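You operate a simulated robot arm through the tools that you are given. There is no shell and no other tool.

Carry out the task below with a simulated robot arm. There is one attempt and no reset: what you move stays moved.

Task
Swap the roller's worn cap for the orange cap; bin the old one.
Fine: the bin is the waste tub; the orange cap goes right home in the cap bore.
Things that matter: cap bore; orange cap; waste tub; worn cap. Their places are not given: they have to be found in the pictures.

The check looks at the end state, three seconds after you hand in, the way a careful person would. Anything else that was tipped, shoved, dropped, spilled or broken makes it a failure. A push-on lid holds only when it is set on centred and level and pressed home; a screw cap is set on level and turned clockwise until tight.

Robot
A 7-joint arm with a two-finger parallel gripper, fixed in place. Base frame: the origin is on the floor under the middle of its stand, x ahead of it, y to its left, z up; the work surface is at about z = 0.62. Readings come in m, degrees, newtons and seconds.
It reaches about 1.479 m from its shoulder. Its first joint turns from -166.0 to 166.0 degrees. Payload 4.4 kg.
Tool frame: the origin (TCP) lies between the finger pads and is the grasp point; the fingertips stand 0.023 m ahead of it; z points along the fingers, y is the line along which they close. The gripper opens to 0.094 m. The fingers are 0.038 m wide and 0.01 m thick; the gripper's body (0.054 by 0.096 m) begins 0.039 m behind the TCP.
Orientation is that of the tool frame in the base frame, as a unit quaternion [x, y, z, w]. With the fingers straight down and closing along the base's y, the tool's x points along the base's -x, its y along +y and its z along -z.

Tools
- The arm moves only by the tool jog_arm. Its argument "series" is one flat list of numbers, 6 for each row, row after row: the shift along the base's x, y, z in m, then the turn, a rotation vector about the base's x, y, z in rad. In form: [dx, dy, dz, rx, ry, rz, dx, dy, dz, rx, ry, rz, ...]. A call has 1 to 20 rows; each row is the pose to reach, as a shift and turn from the pose commanded when the call began. "grip" is the gripper command, from -1 (shut) to 1 (fully open), values between in proportion, set as the call begins (left out, the last holds). Rows are played at 5 a second. More than 0.05 m and 8.6 degrees between two rows, or a gripper value outside its range, and nothing of the call is played. A pose out of reach is approached as far as the arm can. The call stops where the force on the tool passes 40 N (or 10 N more than at its start, if that is more) or the arm is blocked; 0.2 s more then pass. The fingers move at their own pace (about 0.072 m/s each) and stop on an object; they squeeze with about 28 N. The grip force told is the motor's: it shows also when the fingers shut on nothing. Time passes only in rows, and 0.2 s behind the last, so rows that repeat a pose let the fingers close. The reply holds the time, the measured pose of the TCP, the force on the tool along the base axes, the opening and the grip force, in the units named above and with some noise, with the torque about the TCP (base axes, N m) and any sound that the robot's microphone picked up, and new pictures: "views" is both (left out), scene, wrist or none.
- Cameras (640 x 400 px; columns grow to the right, rows downward): "scene" is fixed at [0.0461, -0.6528, 1.5432]; the picture's right is [0.24, -0.97, 0.00], its down [-0.39, -0.10, -0.92] and it looks along [0.89, 0.22, -0.40] (base axes); focal length 318 px, centre (320, 200). "wrist" rides on the gripper at [0.086, 0.016, -0.074] in the tool frame; the picture's right is [-0.18, 0.98, 0.00], its down [-0.58, -0.11, -0.81] and it looks along [-0.79, -0.15, 0.59] (tool axes); focal length 243 px, centre (320, 200).
- point_at(camera, pixels): there is no depth. For up to 12 entries [column, row, z] of the newest picture of that camera ("zoom" is the newest enlarged one), the place [x, y] in the base frame at which the ray of that pixel passes the height z, good to about 0.002 m, but the place of the scene camera against the robot may be out by one fixed shift of up to 0.025 m in any direction. It takes no simulated time.
- inspect(camera, box): a new picture of the part [left, top, right, bottom] of that camera's present view, enlarged. It takes no simulated time.
- sign_off(): hands the job in; it is judged then, once.

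Leave the gripper open and the arm clear of the work at the hand-in unless told otherwise.

The tools are called after "Emit:" as name(argument=value, ...) on one line, values as JSON. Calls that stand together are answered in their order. jog_arm: Moves the arm, as the interface text tells. Its arguments: {"type":"object","properties":{"series":{"type":"array","items":{"type":"number"}},"grip":{"type":"number"},"views":{"type":"string","enum":["both","scene","wrist","none"]}},"required":["series"]} The other tools are called the same way: point_at (camera, pixels) gives the place at which the rays of pixels pass given heights; inspect (camera, box) takes an enlarged picture of a part of a camera's view; sign_off () hands the job in.

At the start:

```text
t: 0.0
eef_pos: [0.7511, -0.4055, 1.324]
orientation: [0.0, 1.0, 0.0, 0.0]
contact_force: [0.3, -1.1, 0.1]
moment: [0.0, -0.01, -0.01]
opening: 0.094
finger_force: 0.1
```

scene: 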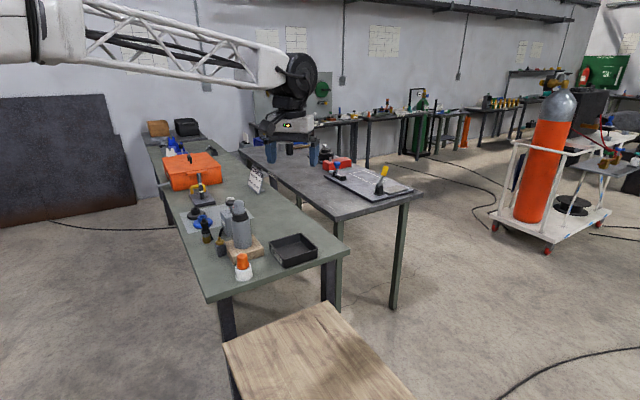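
wrist: 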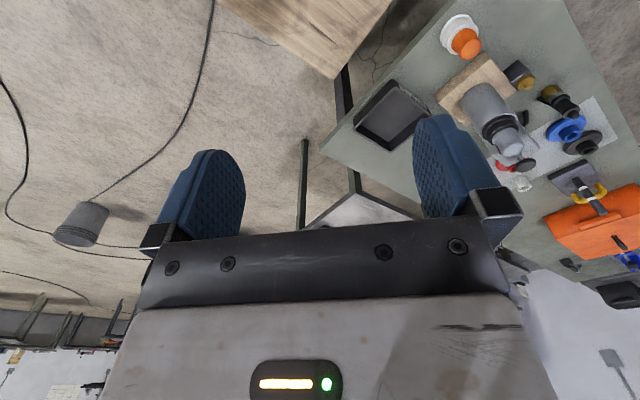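

I can see a green bench holding several items. Near the edge is an orange item on a white base at about (243,266). A grey cylinder stands at (240,225), and there is a black tray at (293,250). I'll enlarge these views before moving.

Emit:
inspect(camera="scene", box=[170, 170, 350, 290])

Emit:
inspect(camera="wrist", box=[340, 0, 640, 200])

```text
3.33 times, centred on (260, 230) of scene
```

zoom: 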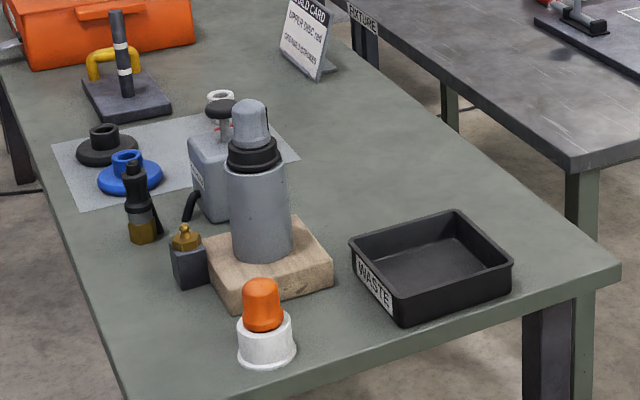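

```text
2.00 times, centred on (490, 100) of wrist
```

zoom: 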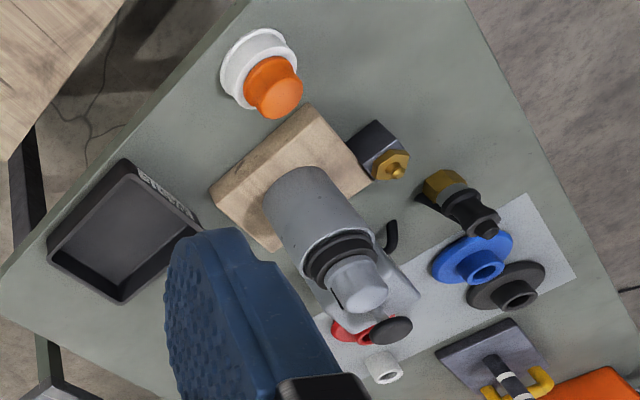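

The "WASTE" tray is black. The grey roller stands on a wooden block with a worn grey cap on top, and the orange cap sits in a white holder. I'll zoom further on the roller, the card and the holder.

Emit:
inspect(camera="scene", box=[210, 190, 270, 290])

Emit:
inspect(camera="scene", box=[235, 155, 285, 205])

Emit:
inspect(camera="wrist", box=[430, 0, 570, 170])

```text
4.00 times, centred on (240, 240) of scene
```

zoom: 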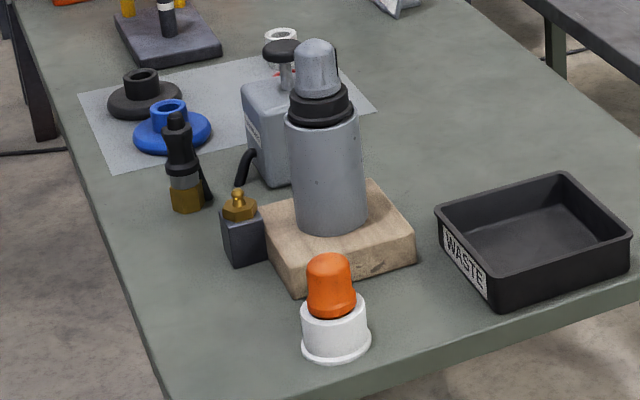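

```text
8.00 times, centred on (260, 180) of scene
```

zoom: 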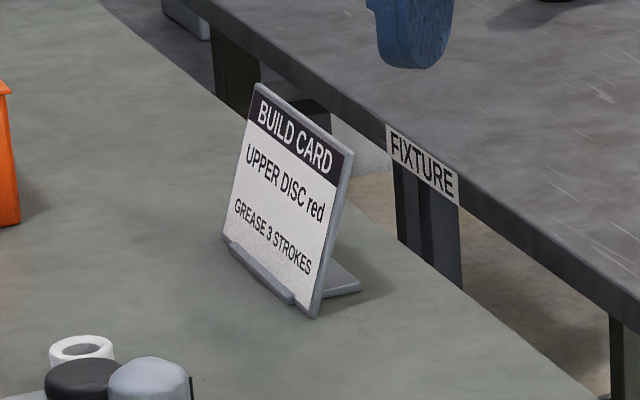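

```text
2.35 times, centred on (500, 85) of wrist
```

zoom: 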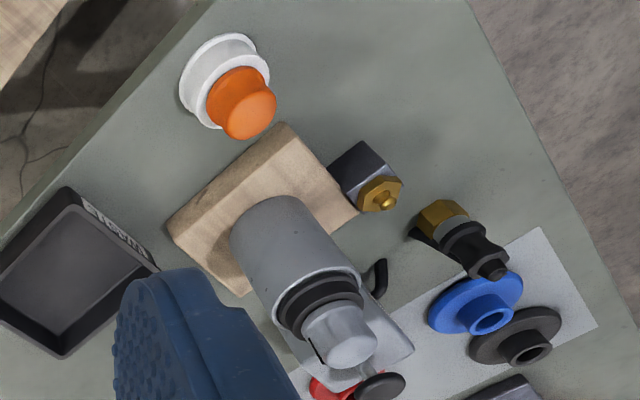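

In the newest zoom, the holder is at about (228,80) and the orange cap top at (250,115). The worn cap top is at (350,345), the roller's base at (280,235) and the tray at (70,270). I'll get their places at several heights from both cameras.

Emit:
point_at(camera="zoom", pixels=[[215, 78, 0.62], [250, 115, 0.68], [250, 115, 0.7], [250, 115, 0.72], [350, 345, 0.8], [350, 345, 0.85], [350, 345, 0.9], [275, 230, 0.66], [70, 275, 0.62], [167, 222, 0.62], [285, 125, 0.66], [357, 212, 0.66]])

Emit:
point_at(camera="scene", pixels=[[243.5, 277, 0.62], [242, 255, 0.7], [242, 255, 0.72], [242, 255, 0.68], [239, 202, 0.8], [239, 202, 0.85], [239, 202, 0.9], [293, 255, 0.62]])

```text
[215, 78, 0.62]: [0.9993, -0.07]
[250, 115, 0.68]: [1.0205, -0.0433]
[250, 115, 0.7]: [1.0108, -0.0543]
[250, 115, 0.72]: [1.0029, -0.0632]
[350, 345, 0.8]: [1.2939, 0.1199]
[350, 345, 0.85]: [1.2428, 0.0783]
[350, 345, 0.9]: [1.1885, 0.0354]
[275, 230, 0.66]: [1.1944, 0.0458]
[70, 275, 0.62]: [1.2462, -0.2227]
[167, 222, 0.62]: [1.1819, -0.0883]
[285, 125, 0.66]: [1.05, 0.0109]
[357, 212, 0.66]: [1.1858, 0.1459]
```

```text
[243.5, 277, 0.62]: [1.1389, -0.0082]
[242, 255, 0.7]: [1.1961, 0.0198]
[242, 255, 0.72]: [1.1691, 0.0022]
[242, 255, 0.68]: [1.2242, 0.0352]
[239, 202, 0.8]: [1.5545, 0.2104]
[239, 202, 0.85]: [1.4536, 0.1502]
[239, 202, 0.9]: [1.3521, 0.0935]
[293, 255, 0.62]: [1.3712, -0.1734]
```

The rays from the two cameras only agree if the green bench is at about z≈0.80, with the worn cap's top near (1.02, -0.10, 1.06). To check this with the wrist camera alone, I'll shift the arm 0.25 m in +y at the current height, which is clear of everything.

Emit:
jog_arm(series=[0, 0.05, 0, 0, 0, 0, 0, 0.1, 0, 0, 0, 0, 0, 0.15, 0, 0, 0, 0, 0, 0.2, 0, 0, 0, 0, 0, 0.25, 0, 0, 0, 0, 0, 0.25, 0, 0, 0, 0, 0, 0.25, 0, 0, 0, 0], grip=1, views="both")

```text
t: 1.6
eef_pos: [0.7502, -0.154, 1.3226]
orientation: [-0.001, 1.0, 0.0, 0.0]
contact_force: [-0.1, -0.7, 0.1]
moment: [0.0, 0.01, 0.0]
opening: 0.0939
finger_force: 0.2
```

scene: 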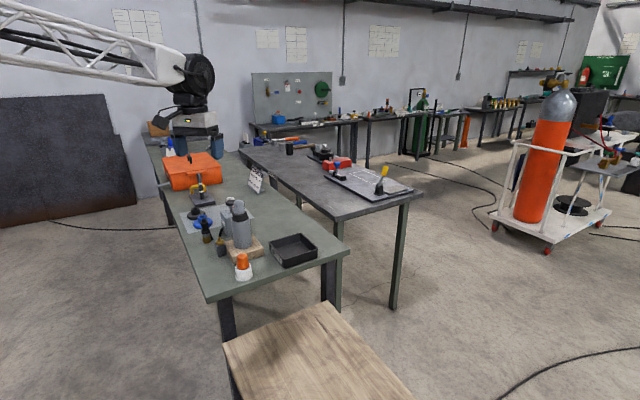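
wrist: 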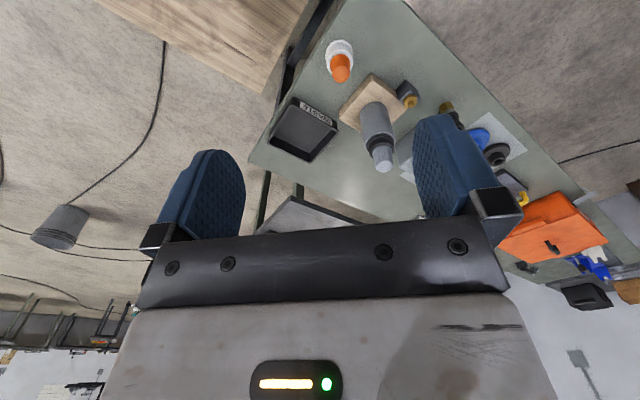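

The objects are still right of centre in the wrist view. I'll enlarge that part and query the same features again to triangulate.

Emit:
inspect(camera="wrist", box=[250, 20, 460, 200])

```text
2.22 times, centred on (355, 110) of wrist
```

zoom: 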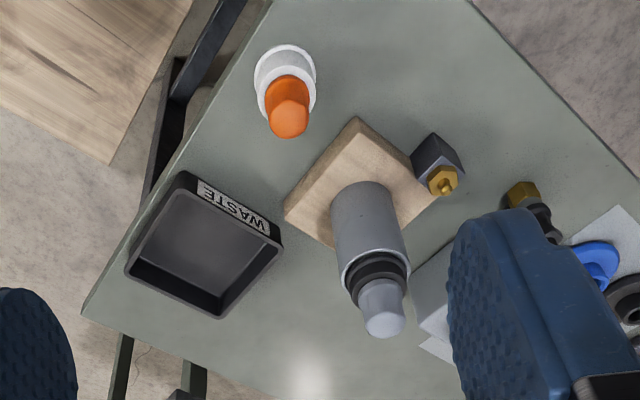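

Newest zoom readings: holder base at (284,76), orange cap top at (289,120), worn cap top at (386,322), block corner at (357,118), roller foot at (362,205).

Emit:
point_at(camera="zoom", pixels=[[284, 76, 0.62], [284, 76, 0.8], [289, 122, 0.62], [289, 122, 0.85], [386, 324, 0.62], [386, 324, 1.0], [357, 118, 0.62], [357, 118, 0.8], [285, 205, 0.62], [285, 205, 0.8], [437, 195, 0.62], [437, 195, 0.8]])

```text
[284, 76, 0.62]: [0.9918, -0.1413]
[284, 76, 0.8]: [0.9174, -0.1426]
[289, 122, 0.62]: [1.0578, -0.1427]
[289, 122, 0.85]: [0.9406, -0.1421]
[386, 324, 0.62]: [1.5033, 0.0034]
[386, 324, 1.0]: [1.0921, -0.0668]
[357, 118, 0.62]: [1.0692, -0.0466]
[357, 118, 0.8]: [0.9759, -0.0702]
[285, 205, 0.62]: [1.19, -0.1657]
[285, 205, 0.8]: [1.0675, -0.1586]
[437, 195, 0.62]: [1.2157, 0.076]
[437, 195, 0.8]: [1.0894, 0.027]
```

The wrist camera alone agrees: the bench is at z≈0.79 and the worn cap's top is near (1.06, -0.07, 1.025). I'll move closer for finer measurement, to TCP (0.86, -0.07, 1.18), which is still short of and above everything.

Emit:
jog_arm(series=[0.03, 0.02, -0.03, 0, 0, 0, 0.06, 0.05, -0.06, 0, 0, 0, 0.09, 0.08, -0.09, 0, 0, 0, 0.11, 0.085, -0.12, 0, 0, 0, 0.11, 0.085, -0.14, 0, 0, 0, 0.11, 0.085, -0.14, 0, 0, 0, 0.11, 0.085, -0.14, 0, 0, 0], views="wrist")

```text
refused: row 2 steps farther than a row can; nothing moved
```

The steps were slightly too long, so nothing moved. I'll send the same move with smaller steps.

Emit:
jog_arm(series=[0.025, 0.02, -0.025, 0, 0, 0, 0.05, 0.04, -0.05, 0, 0, 0, 0.075, 0.06, -0.075, 0, 0, 0, 0.1, 0.08, -0.1, 0, 0, 0, 0.11, 0.085, -0.14, 0, 0, 0, 0.11, 0.085, -0.14, 0, 0, 0, 0.11, 0.085, -0.14, 0, 0, 0], views="wrist")

```text
t: 3.2
eef_pos: [0.8592, -0.071, 1.1832]
orientation: [0.0, 1.0, 0.0, 0.0]
contact_force: [0.0, 0.3, 0.4]
moment: [-0.02, -0.02, 0.02]
opening: 0.0939
finger_force: 0.1
```

wrist: 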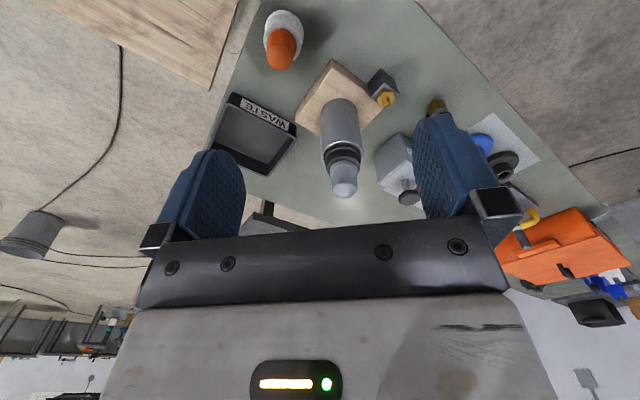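

Emit:
inspect(camera="wrist", box=[290, 90, 410, 210])

Emit:
inspect(camera="wrist", box=[220, 0, 420, 125])

```text
3.33 times, centred on (350, 150) of wrist
```

zoom: 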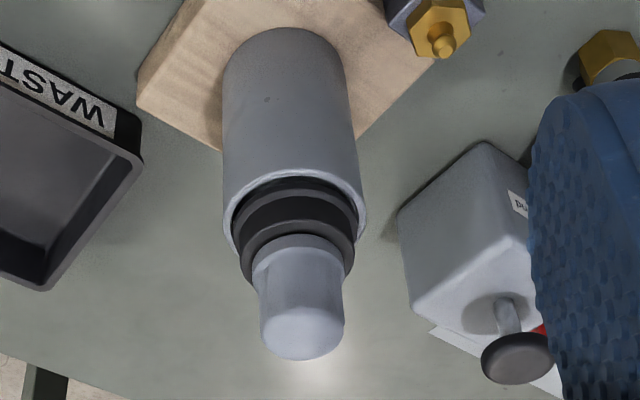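

```text
3.20 times, centred on (320, 62) of wrist
```

zoom: 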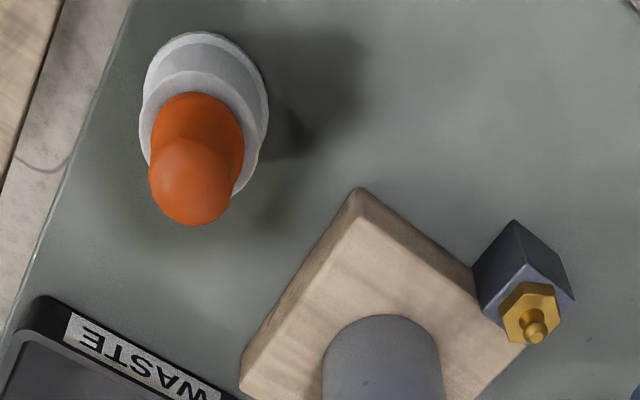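

The roller shows a grey tube, a black collar ring and a smooth worn cap about 0.04 m wide. The pump's black knob stands to its +y side. I'll query the rays of the key features in this view.

Emit:
point_at(camera="wrist", pixels=[[344.6, 191, 1.0], [343.4, 163.5, 1.0], [344, 146, 1.0], [340, 112, 0.85], [280, 54, 0.85], [282, 28, 0.8], [409, 198, 0.95], [335, 59, 0.8], [296, 118, 0.8], [376, 125, 0.8]])

```text
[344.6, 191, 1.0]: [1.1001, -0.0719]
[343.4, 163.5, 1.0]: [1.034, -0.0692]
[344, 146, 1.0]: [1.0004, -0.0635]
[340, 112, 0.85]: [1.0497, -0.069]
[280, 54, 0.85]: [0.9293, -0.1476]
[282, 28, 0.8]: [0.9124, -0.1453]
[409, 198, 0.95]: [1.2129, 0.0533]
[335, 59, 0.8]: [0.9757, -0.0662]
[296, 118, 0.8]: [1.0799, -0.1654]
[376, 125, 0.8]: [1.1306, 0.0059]
```

Triangulation gives the worn cap's axis at about (1.063, -0.071), with its top at about z 1.028 and its base at about 0.985. The pump knob, near (1.22, 0.06, 0.94), is out of the way. I'll move above the cap at the current height, then go down to TCP z≈1.12 and look.

Emit:
jog_arm(series=[0.04, 0, 0, 0, 0, 0, 0.08, 0, 0, 0, 0, 0, 0.12, 0, 0, 0, 0, 0, 0.16, 0, 0, 0, 0, 0, 0.2, 0, 0, 0, 0, 0, 0.204, 0, -0.03, 0, 0, 0, 0.204, 0, -0.06, 0, 0, 0, 0.204, 0, -0.06, 0, 0, 0, 0.204, 0, -0.06, 0, 0, 0], views="both")

```text
t: 5.2
eef_pos: [1.0626, -0.0698, 1.1227]
orientation: [0.0, 1.0, 0.0, 0.0]
contact_force: [-0.6, 0.2, 0.5]
moment: [0.01, 0.02, -0.02]
opening: 0.0939
finger_force: 0.0
```

scene: 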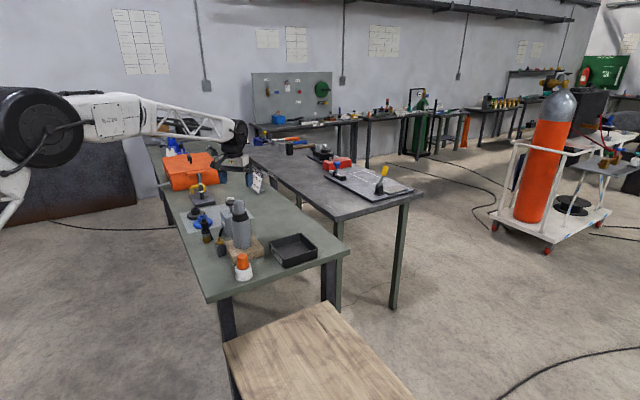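
wrist: 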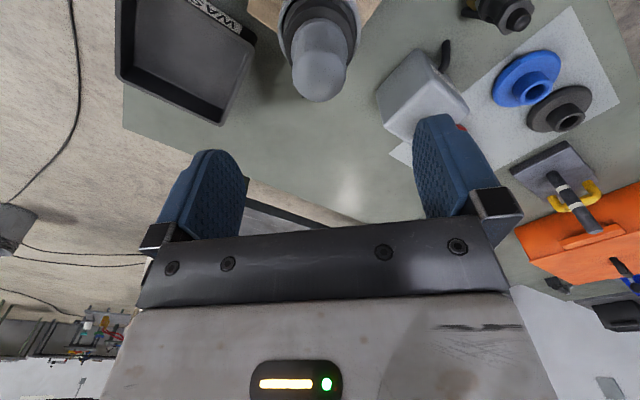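

The worn cap is centred at about column 319, rows 45–101, which matches the tool axis at column 320. I'll zoom to check the alignment and the collar.

Emit:
inspect(camera="wrist", box=[250, 0, 390, 110])

Emit:
inspect(camera="scene", box=[210, 140, 270, 280])

```text
3.64 times, centred on (320, 55) of wrist
```

zoom: 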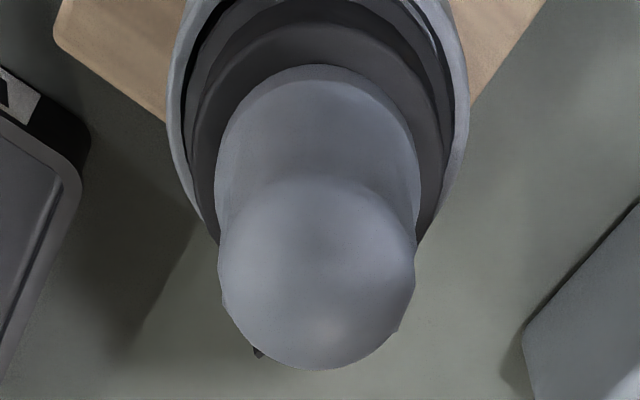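

```text
2.86 times, centred on (240, 210) of scene
```

zoom: 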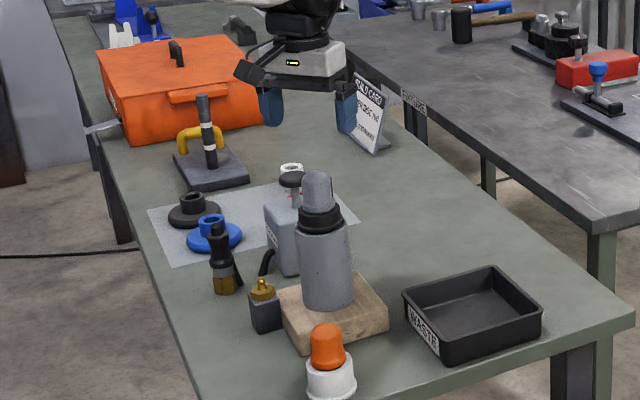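

The cap is centred. I'll read the cap's base edge, zoom (315,65) which is wrist (318.6,18), and the collar edge, zoom (315,25), at trial heights. That will tell me how far down the fingertips can go.

Emit:
point_at(camera="wrist", pixels=[[318.6, 18, 0.97], [318.6, 18, 0.98], [318.6, 18, 0.99], [318.6, 7, 0.96], [318.6, 7, 0.98], [320, 82, 1.03], [320, 101.5, 1.02], [292, 75, 1.02], [347, 75, 1.02]])

```text
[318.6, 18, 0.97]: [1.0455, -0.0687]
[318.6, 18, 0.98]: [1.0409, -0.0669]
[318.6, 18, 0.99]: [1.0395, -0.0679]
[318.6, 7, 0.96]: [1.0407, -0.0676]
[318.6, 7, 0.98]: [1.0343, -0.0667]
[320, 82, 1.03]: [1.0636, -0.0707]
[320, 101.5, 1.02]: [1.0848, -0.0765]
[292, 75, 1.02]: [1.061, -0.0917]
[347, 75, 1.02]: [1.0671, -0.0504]
```

The cap base reads z≈0.978. I'll descend to TCP z≈1.010, with fingertips at 0.987, keep the fingers open, and look.

Emit:
jog_arm(series=[0, 0, -0.03, 0, 0, 0, 0, 0, -0.06, 0, 0, 0, 0, 0, -0.085, 0, 0, 0, 0, 0, -0.1, 0, 0, 0, 0, 0, -0.112, 0, 0, 0, 0, 0, -0.112, 0, 0, 0, 0, 0, -0.112, 0, 0, 0], views="both")

```text
t: 6.8
eef_pos: [1.0636, -0.0699, 1.011]
orientation: [0.0, 1.0, 0.001, 0.0]
contact_force: [-0.8, 0.8, 0.8]
moment: [0.0, -0.02, 0.01]
opening: 0.0941
finger_force: 0.1
```

scene: 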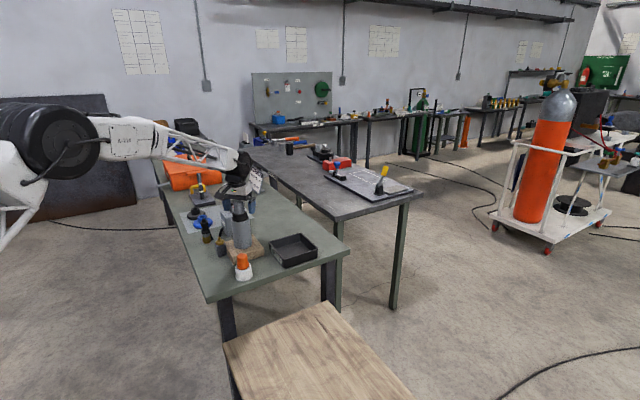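
wrist: 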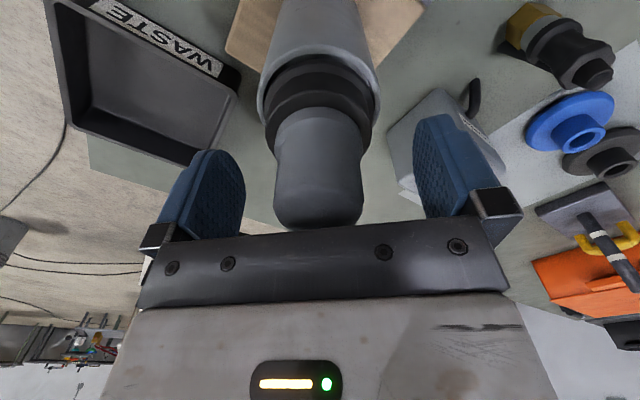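

The cap sits between the fingers, at columns 273–363 (centre ~318, within 1 mm), and there is room above it under the palm. I'll zoom once to check the collar and fingertips before closing.

Emit:
inspect(camera="wrist", box=[180, 20, 480, 240])

Emit:
inspect(camera="scene", box=[205, 165, 285, 225])

```text
1.82 times, centred on (330, 130) of wrist
```

zoom: 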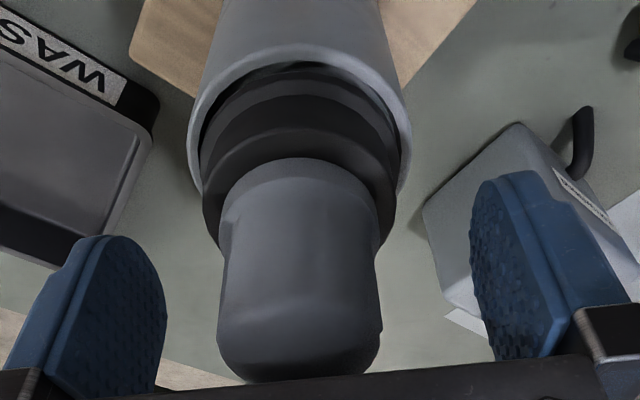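

```text
6.67 times, centred on (245, 195) of scene
```

zoom: 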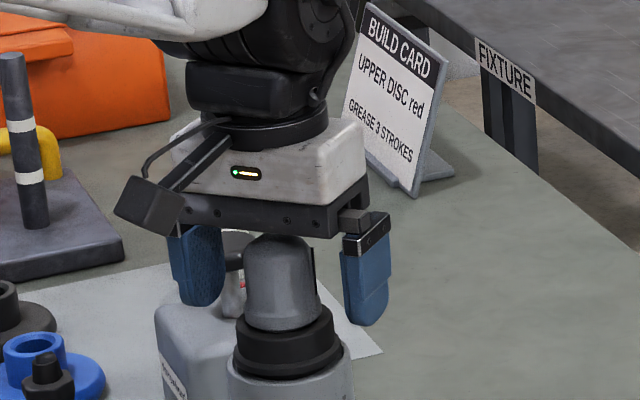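

The fingers straddle the cap with the tips just above the black collar. I'll close the gripper on the worn cap in place.

Emit:
jog_arm(series=[0, 0, 0, 0, 0, 0, 0, 0, 0, 0, 0, 0, 0, 0, 0, 0, 0, 0, 0, 0, 0, 0, 0, 0, 0, 0, 0, 0, 0, 0], grip=-1, views="wrist")

```text
t: 8.0
eef_pos: [1.0634, -0.0719, 1.0093]
orientation: [0.0, 1.0, 0.0, 0.0]
contact_force: [-0.1, 0.3, -0.2]
moment: [-0.01, 0.0, 0.01]
opening: 0.0401
finger_force: 28.0
```

wrist: 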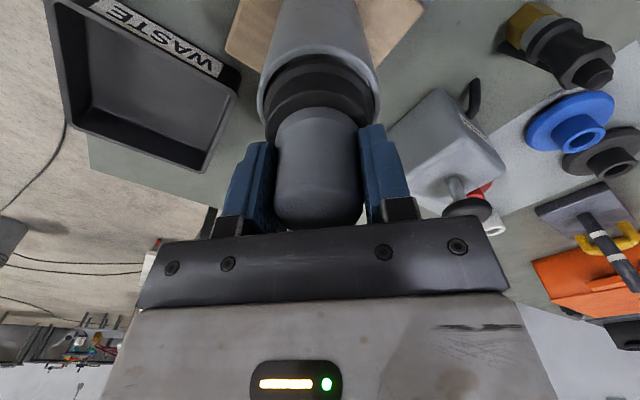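

Gripped: opening 0.0401 m, force 28 N. I'll save a zoom as the reference for how a cap sits in the fingers, then pull up gently by a few millimetres to see whether it is a push fit.

Emit:
inspect(camera="wrist", box=[220, 30, 420, 240])

Emit:
jog_arm(series=[0, 0, 0.002, 0, 0, 0, 0, 0, 0.004, 0, 0, 0, 0, 0, 0.006, 0, 0, 0, 0, 0, 0.006, 0, 0, 0], views="wrist")

```text
1.90 times, centred on (320, 135) of wrist
```

zoom: 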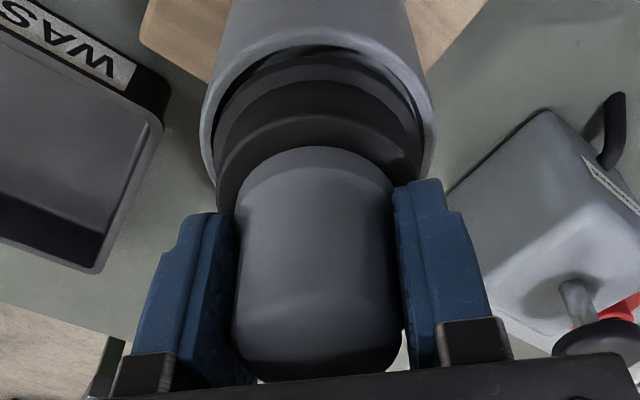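

```text
t: 9.0
eef_pos: [1.0646, -0.0705, 1.0163]
orientation: [-0.001, 1.0, -0.001, 0.0]
contact_force: [-0.3, 0.0, -1.0]
moment: [0.01, 0.02, -0.01]
opening: 0.04
finger_force: 28.5
```

wrist: 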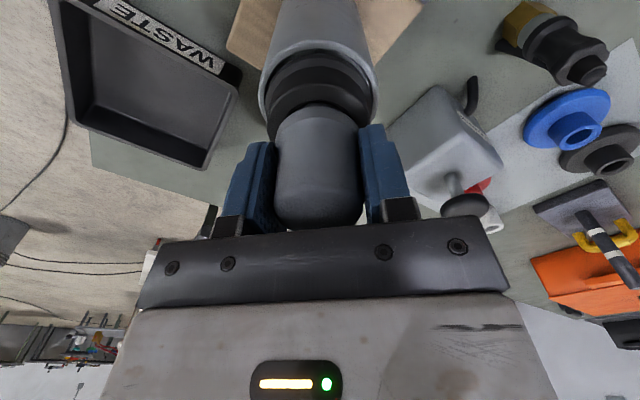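

The pull took only about 1 N, and the cap moved with the fingers while the collar dropped away, so it's a loose plug fit. I'll lift straight up slowly and check that the roller stays put.

Emit:
jog_arm(series=[0, 0, 0.01, 0, 0, 0, 0, 0, 0.02, 0, 0, 0, 0, 0, 0.03, 0, 0, 0, 0, 0, 0.045, 0, 0, 0, 0, 0, 0.065, 0, 0, 0, 0, 0, 0.09, 0, 0, 0, 0, 0, 0.12, 0, 0, 0, 0, 0, 0.12, 0, 0, 0], views="both")

```text
t: 10.8
eef_pos: [1.0627, -0.0701, 1.1371]
orientation: [0.0, 1.0, -0.001, 0.0]
contact_force: [0.4, 0.3, -0.7]
moment: [-0.01, 0.04, 0.02]
opening: 0.0399
finger_force: 28.0
```

scene: 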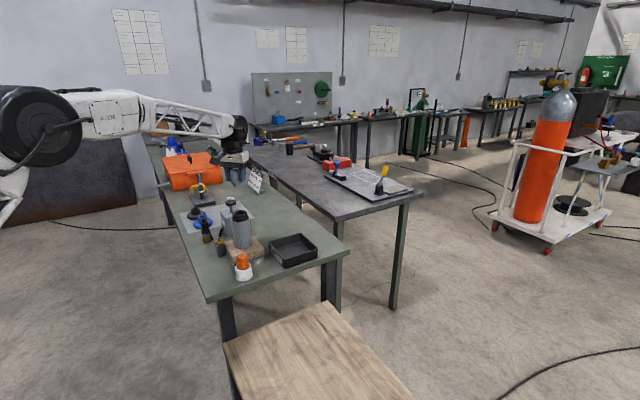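
wrist: 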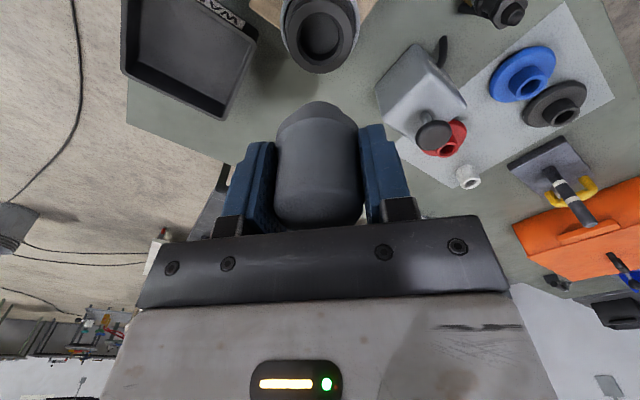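

The cap is out and the roller hasn't moved. I'll look at the open bore, near wrist (322,37), and at the held cap.

Emit:
inspect(camera="wrist", box=[250, 0, 390, 90])

Emit:
inspect(camera="scene", box=[205, 140, 325, 280])

Emit:
inspect(camera="wrist", box=[220, 80, 420, 240])

```text
4.44 times, centred on (320, 45) of wrist
```

zoom: 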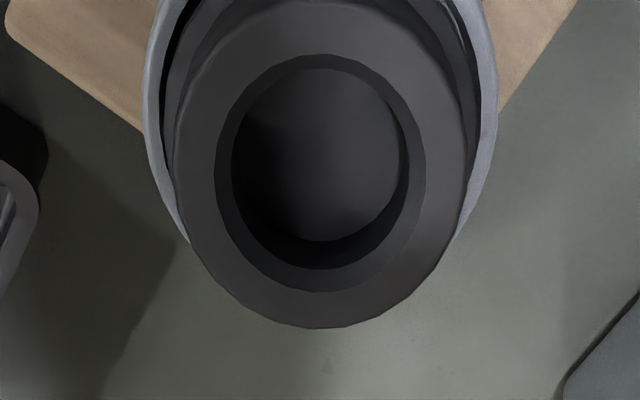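

```text
2.86 times, centred on (265, 210) of scene
```

zoom: 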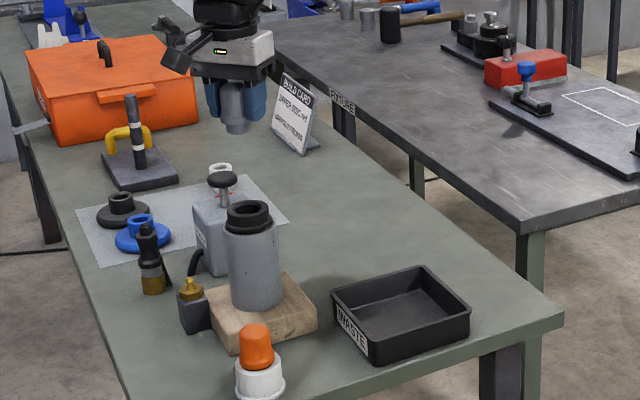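

```text
2.50 times, centred on (320, 160) of wrist
```

zoom: 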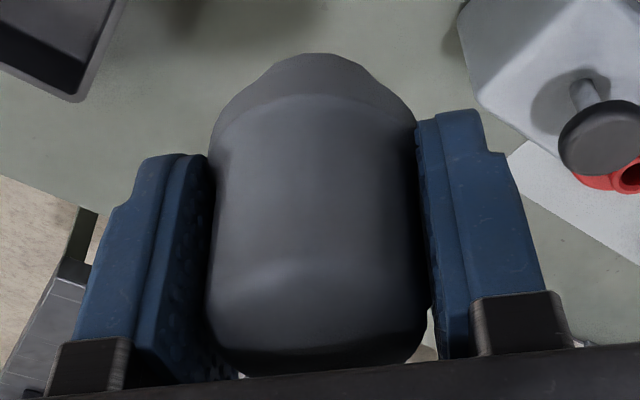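

The bore is open and clear, centred on the tool axis at column 320. Next is the waste tray, estimated centre (1.10, -0.275). I'll move at this height to about (1.00, -0.26) to view it in the wrist camera first. The held cap's bottom is at about z 1.085, well above the roller at 0.98.

Emit:
jog_arm(series=[0, -0.04, 0, 0, 0, 0, 0, -0.08, 0, 0, 0, 0, -0.015, -0.12, 0, 0, 0, 0, -0.03, -0.15, 0, 0, 0, 0, -0.045, -0.18, 0, 0, 0, 0, -0.06, -0.19, 0, 0, 0, 0, -0.06, -0.19, 0, 0, 0, 0], views="both")

```text
t: 12.4
eef_pos: [1.0033, -0.2617, 1.1369]
orientation: [0.0, 1.0, 0.0, 0.0]
contact_force: [0.8, 0.3, 0.3]
moment: [-0.01, 0.01, 0.0]
opening: 0.0398
finger_force: 27.5
```

scene: 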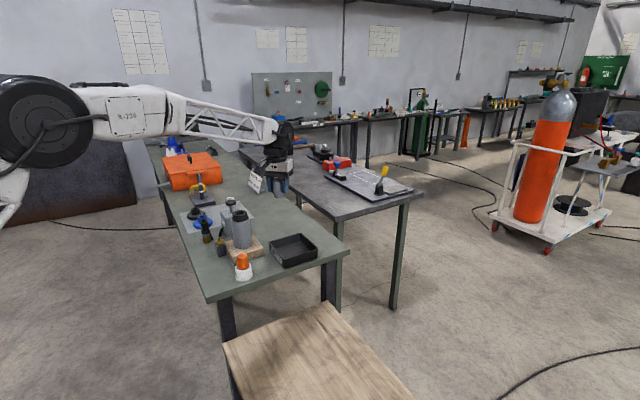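
wrist: 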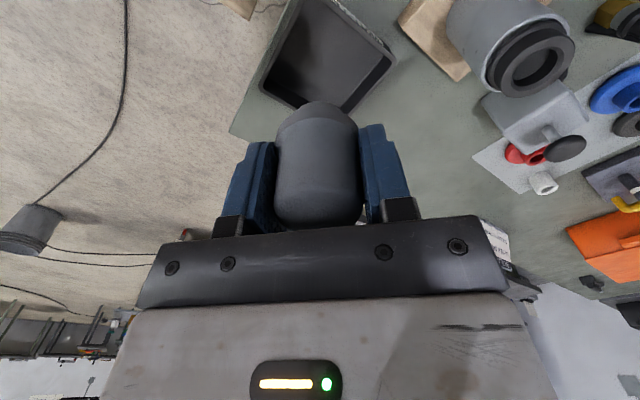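

The tray is at the top of the wrist view, with corners near (395,58), (348,112) and (262,88). I'll zoom and query its rim.

Emit:
inspect(camera="wrist", box=[220, 0, 430, 130])

Emit:
point_at(camera="wrist", pixels=[[395, 58, 0.845], [348, 112, 0.845], [261, 88, 0.845], [330, 2, 0.845], [395, 58, 0.83], [348, 112, 0.83], [261, 88, 0.83], [325, 45, 0.8]])

```text
3.05 times, centred on (325, 65) of wrist
```

zoom: 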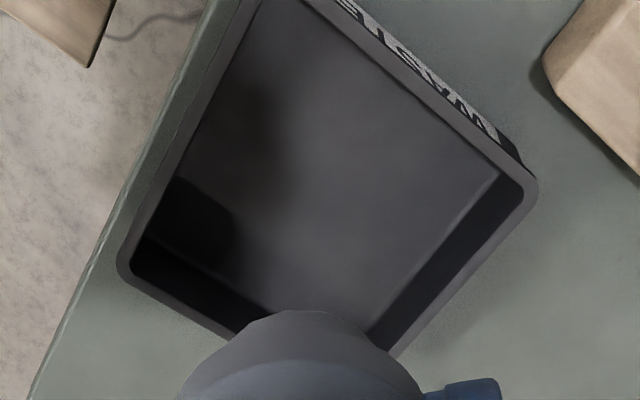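

```text
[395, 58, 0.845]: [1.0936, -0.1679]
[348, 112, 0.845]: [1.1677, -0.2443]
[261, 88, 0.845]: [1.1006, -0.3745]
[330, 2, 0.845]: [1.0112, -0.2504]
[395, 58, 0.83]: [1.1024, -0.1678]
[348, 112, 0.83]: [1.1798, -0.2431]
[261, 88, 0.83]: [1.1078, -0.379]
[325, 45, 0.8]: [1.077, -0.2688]
```

The tray's rim corners give a centre of about (1.097, -0.271), an outline of roughly 0.11 × 0.15 m and a rim height of about z 0.845. I'll move over the centre, then lower to TCP z≈0.87, with the cap's bottom ~0.042 below the TCP and still above the tray floor.

Emit:
jog_arm(series=[0.035, -0.004, 0, 0, 0, 0, 0.07, -0.008, 0, 0, 0, 0, 0.094, -0.009, 0, 0, 0, 0, 0.094, -0.009, -0.045, 0, 0, 0, 0.094, -0.009, -0.09, 0, 0, 0, 0.094, -0.009, -0.135, 0, 0, 0, 0.094, -0.009, -0.18, 0, 0, 0, 0.094, -0.009, -0.22, 0, 0, 0, 0.094, -0.009, -0.25, 0, 0, 0, 0.094, -0.009, -0.267, 0, 0, 0, 0.094, -0.009, -0.267, 0, 0, 0], views="both")

```text
t: 14.8
eef_pos: [1.0978, -0.2694, 0.8707]
orientation: [0.0, 1.0, 0.0, 0.0]
contact_force: [0.0, 0.5, 0.0]
moment: [0.0, 0.04, 0.03]
opening: 0.0398
finger_force: 28.1
```

scene: 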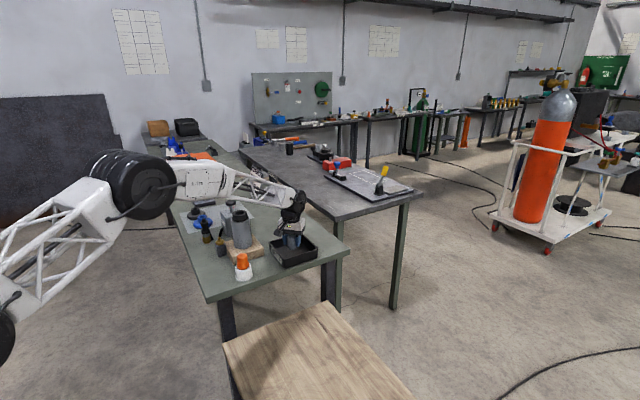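
wrist: 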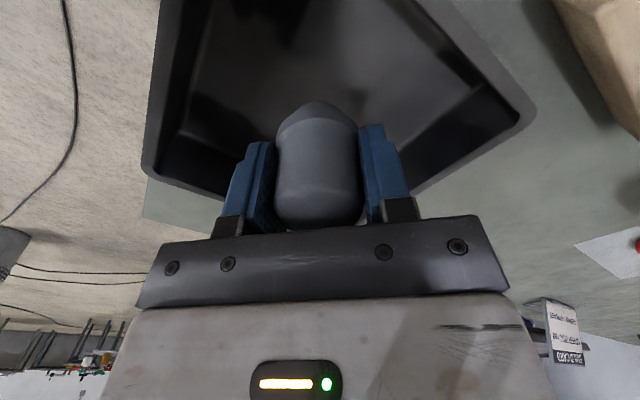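

The cap is over the tray's interior. I'll zoom the scene view to confirm that, and to check the forearm's clearance from the roller.

Emit:
inspect(camera="scene", box=[190, 150, 350, 290])

```text
2.86 times, centred on (270, 220) of scene
```

zoom: 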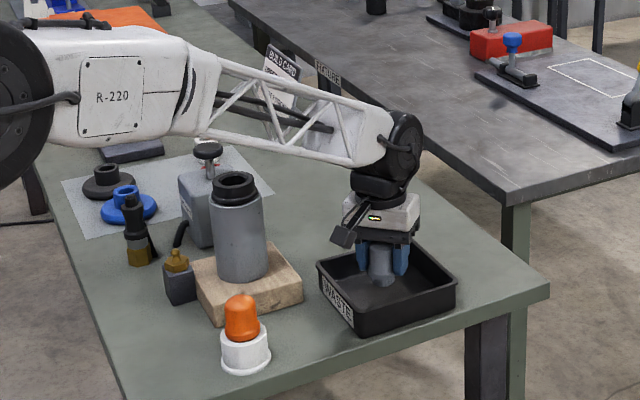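

The cap hangs inside the tray and the forearm is well clear of the roller. I'll lower in small steps toward the floor.

Emit:
jog_arm(series=[0, 0, -0.006, 0, 0, 0, 0, 0, -0.012, 0, 0, 0, 0, 0, -0.016, 0, 0, 0, 0, 0, -0.02, 0, 0, 0, 0, 0, -0.02, 0, 0, 0], views="wrist")

```text
t: 16.0
eef_pos: [1.0972, -0.2685, 0.8505]
orientation: [0.0, 1.0, 0.0, -0.001]
contact_force: [-0.3, -0.3, -0.7]
moment: [0.01, -0.01, 0.02]
opening: 0.0396
finger_force: 28.1
```

wrist: 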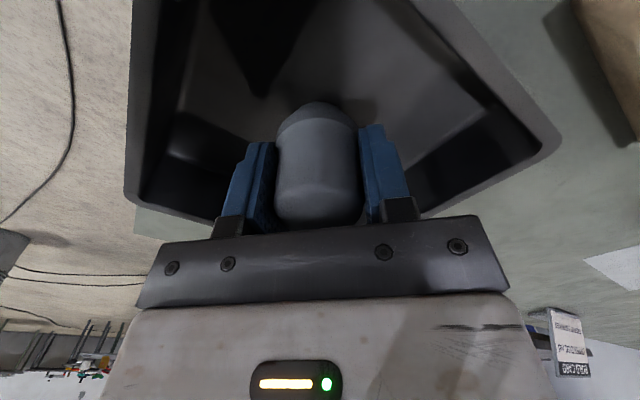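

There's no contact yet. I'll go lower in 2 mm steps.

Emit:
jog_arm(series=[0, 0, -0.002, 0, 0, 0, 0, 0, -0.004, 0, 0, 0, 0, 0, -0.006, 0, 0, 0, 0, 0, -0.008, 0, 0, 0, 0, 0, -0.008, 0, 0, 0], views="none")

```text
t: 17.2
eef_pos: [1.0983, -0.2695, 0.8425]
orientation: [0.0, 1.0, 0.001, 0.001]
contact_force: [4.9, -1.1, 24.0]
moment: [-0.06, -0.08, 0.11]
opening: 0.039
finger_force: 27.2
```

Contact shows 24 N upward at TCP z 0.8425, so the cap is on the tray floor. I'll raise 2 mm to relieve it, then open the fingers part way (grip 0.25, about 0.059 m) to release without touching the walls.

Emit:
jog_arm(series=[0, 0, 0.002, 0, 0, 0, 0, 0, 0.002, 0, 0, 0], views="none")

Emit:
jog_arm(series=[0, 0, 0, 0, 0, 0, 0, 0, 0, 0, 0, 0, 0, 0, 0, 0, 0, 0], grip=0.25, views="wrist")

```text
t: 17.8
eef_pos: [1.0976, -0.2696, 0.8435]
orientation: [-0.001, 1.0, 0.0, 0.0]
contact_force: [2.9, -1.9, 13.5]
moment: [-0.07, -0.03, 0.03]
opening: 0.0388
finger_force: 28.1
```

```text
t: 18.6
eef_pos: [1.0991, -0.2697, 0.8429]
orientation: [0.0, 1.0, 0.0, 0.0]
contact_force: [-0.1, -0.4, -0.2]
moment: [-0.02, 0.03, 0.02]
opening: 0.0587
finger_force: 0.2
```

wrist: 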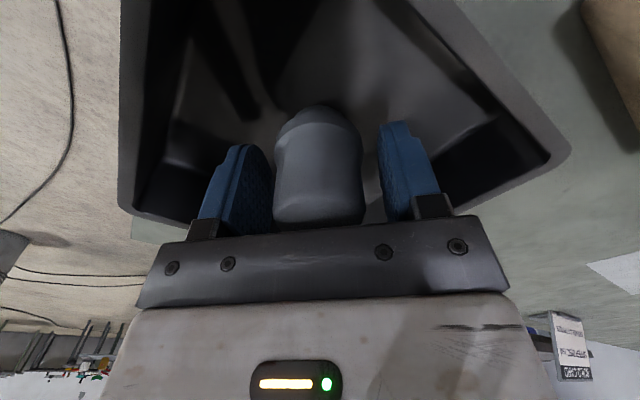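

The cap is released and standing in the tray. I'll lift straight up to about z 1.14.

Emit:
jog_arm(series=[0, 0, 0.01, 0, 0, 0, 0, 0, 0.03, 0, 0, 0, 0, 0, 0.06, 0, 0, 0, 0, 0, 0.1, 0, 0, 0, 0, 0, 0.145, 0, 0, 0, 0, 0, 0.19, 0, 0, 0, 0, 0, 0.235, 0, 0, 0, 0, 0, 0.28, 0, 0, 0, 0, 0, 0.3, 0, 0, 0, 0, 0, 0.3, 0, 0, 0], views="both")

```text
t: 20.8
eef_pos: [1.0984, -0.2683, 1.1448]
orientation: [0.0, 1.0, 0.0, 0.0]
contact_force: [0.7, -0.1, 0.3]
moment: [0.01, 0.0, 0.01]
opening: 0.0588
finger_force: 0.0
```

scene: 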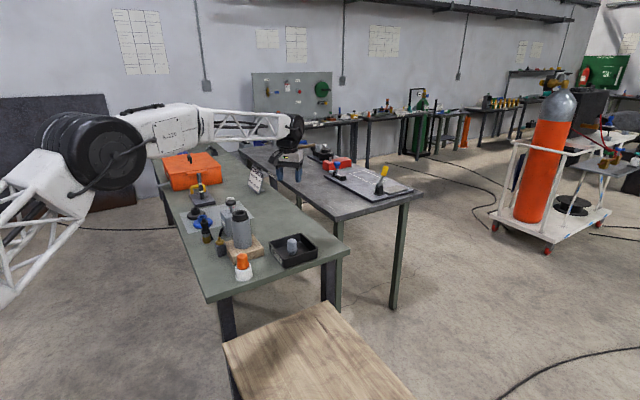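
wrist: 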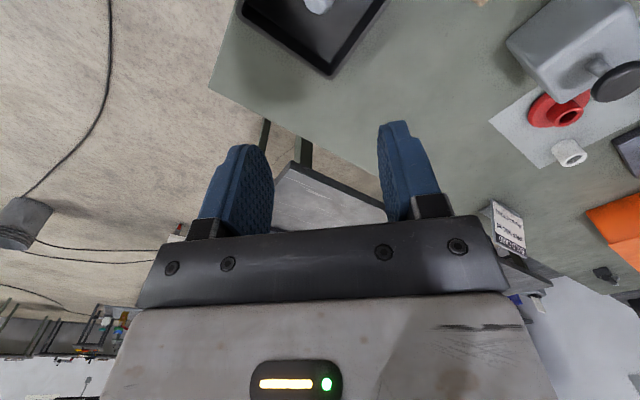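

The worn cap stands in the tray, seen at scene (291,245). Next is the orange cap, estimated at (0.923, -0.142) with its top at about z 0.88. I'll open fully, move over it at this height, then descend to TCP z≈1.0 to look.

Emit:
jog_arm(series=[-0.03, 0.021, 0, 0, 0, 0, -0.06, 0.042, 0, 0, 0, 0, -0.09, 0.063, 0, 0, 0, 0, -0.12, 0.084, 0, 0, 0, 0, -0.15, 0.105, 0, 0, 0, 0, -0.175, 0.126, 0, 0, 0, 0, -0.175, 0.126, -0.045, 0, 0, 0, -0.175, 0.126, -0.09, 0, 0, 0, -0.175, 0.126, -0.14, 0, 0, 0, -0.175, 0.126, -0.14, 0, 0, 0, -0.175, 0.126, -0.14, 0, 0, 0], grip=1, views="both")

```text
t: 23.2
eef_pos: [0.9216, -0.1435, 1.0038]
orientation: [0.0, 1.0, 0.001, 0.0]
contact_force: [0.6, 0.1, 0.5]
moment: [-0.02, 0.0, 0.02]
opening: 0.0941
finger_force: 0.0
```

scene: 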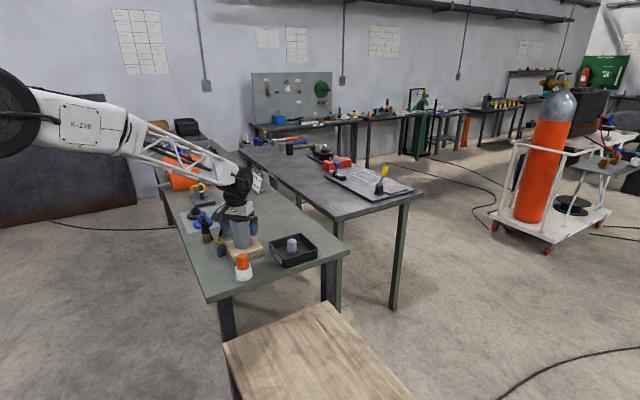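
wrist: 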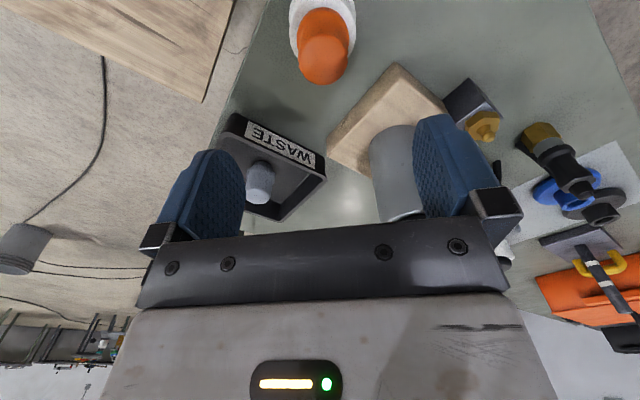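

The orange cap shows at about (323,50), close to the tool axis column 320. I'll zoom to centre it.

Emit:
inspect(camera="wrist", box=[250, 0, 400, 95])

Emit:
inspect(camera="scene", box=[200, 170, 330, 290])

```text
4.21 times, centred on (325, 48) of wrist
```

zoom: 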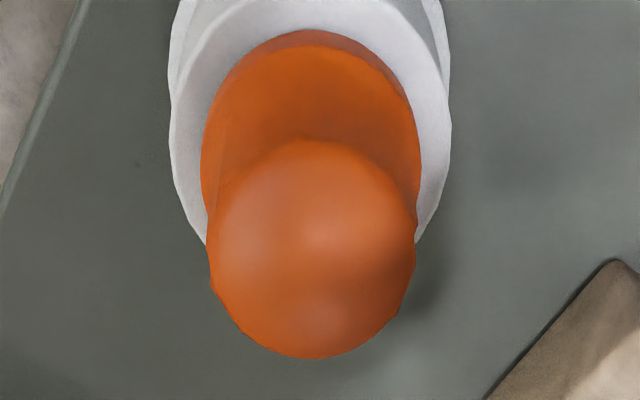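

```text
3.33 times, centred on (265, 230) of scene
```

zoom: 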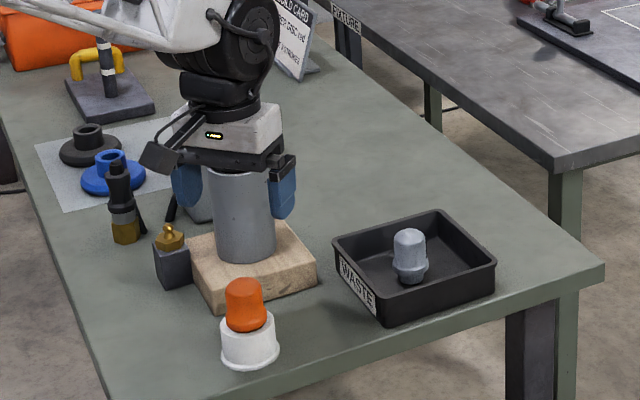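

The orange cap is about 2 mm to +y of the tool axis. From its scale, its base edge is near z 0.835. I'll shift by (+0.0015, +0.002), descend to TCP z≈0.905 and check again.

Emit:
jog_arm(series=[0.0015, 0.002, -0.03, 0, 0, 0, 0.0015, 0.002, -0.06, 0, 0, 0, 0.0015, 0.002, -0.085, 0, 0, 0, 0.0015, 0.002, -0.1, 0, 0, 0, 0.0015, 0.002, -0.1, 0, 0, 0, 0.0015, 0.002, -0.1, 0, 0, 0], views="both")

```text
t: 24.6
eef_pos: [0.9244, -0.1419, 0.9051]
orientation: [0.0, 1.0, 0.001, 0.0]
contact_force: [0.8, 0.6, 1.7]
moment: [0.02, 0.0, -0.01]
opening: 0.0939
finger_force: 0.2
```

scene: 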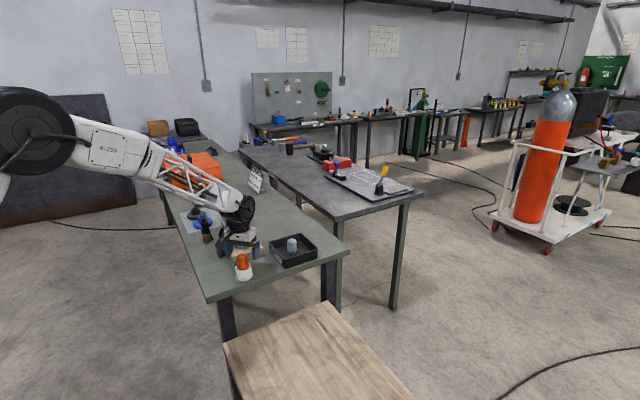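
wrist: 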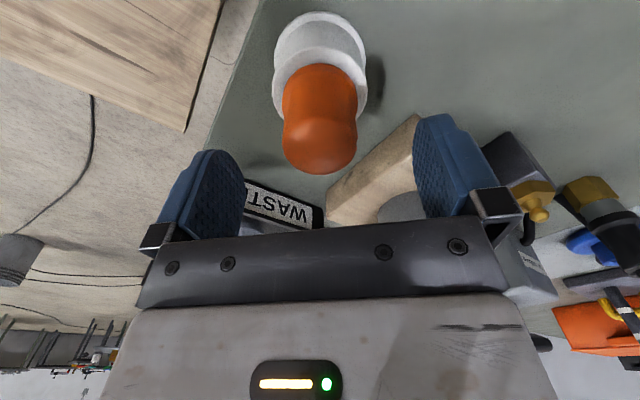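

The orange cap is now centred, columns 283–357 (mean 320), with its base edge at row 65. I'll descend another 0.04 m to TCP z≈0.865 with the fingers open.

Emit:
jog_arm(series=[0, 0, -0.015, 0, 0, 0, 0, 0, -0.03, 0, 0, 0, 0, 0, -0.04, 0, 0, 0, 0, 0, -0.04, 0, 0, 0, 0, 0, -0.04, 0, 0, 0], views="both")

```text
t: 25.8
eef_pos: [0.925, -0.143, 0.8642]
orientation: [0.0, 1.0, 0.0, 0.001]
contact_force: [-0.3, -0.3, -0.2]
moment: [-0.01, -0.02, -0.01]
opening: 0.0941
finger_force: 0.1
```

scene: 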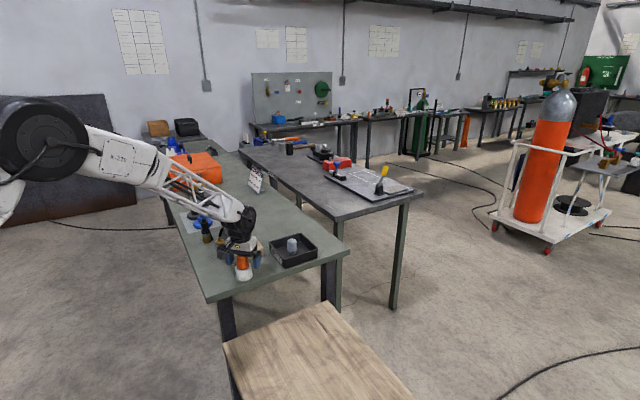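
wrist: 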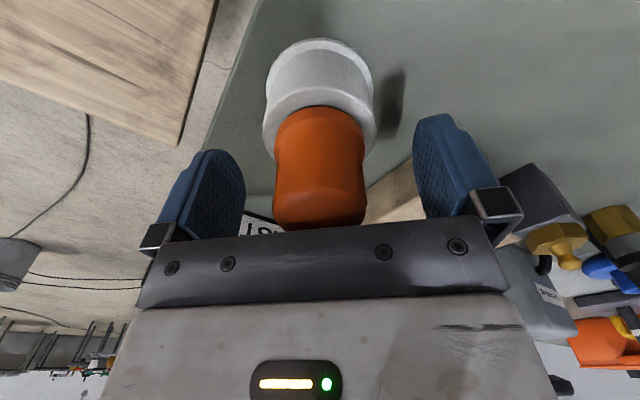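

The cap now sits at columns 273–366 with its base edge at row ~105, almost the same as the worn cap's grasp picture. I'll zoom both views before closing.

Emit:
inspect(camera="wrist", box=[220, 30, 420, 240])

Emit:
inspect(camera="scene", box=[200, 190, 300, 290])

```text
1.90 times, centred on (320, 135) of wrist
```

zoom: 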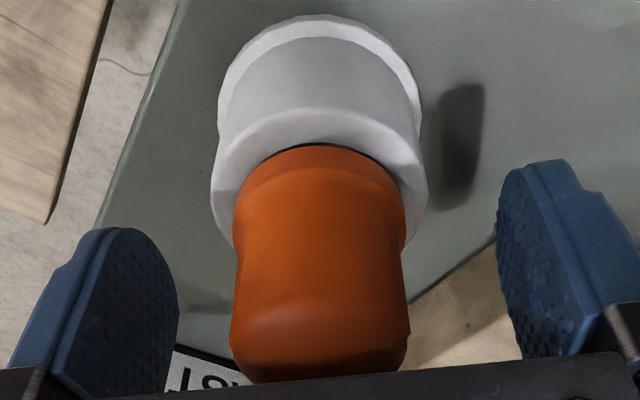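

```text
4.00 times, centred on (250, 240) of scene
```

zoom: 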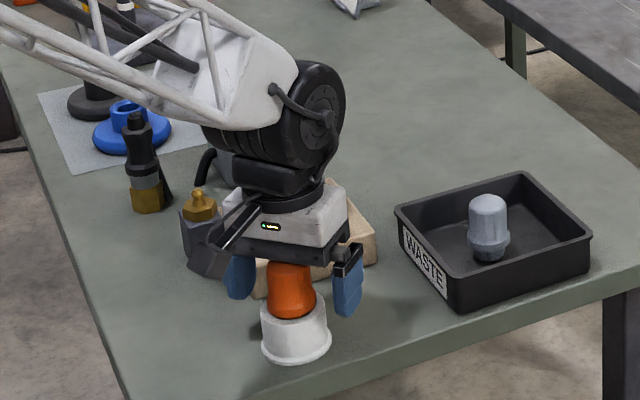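

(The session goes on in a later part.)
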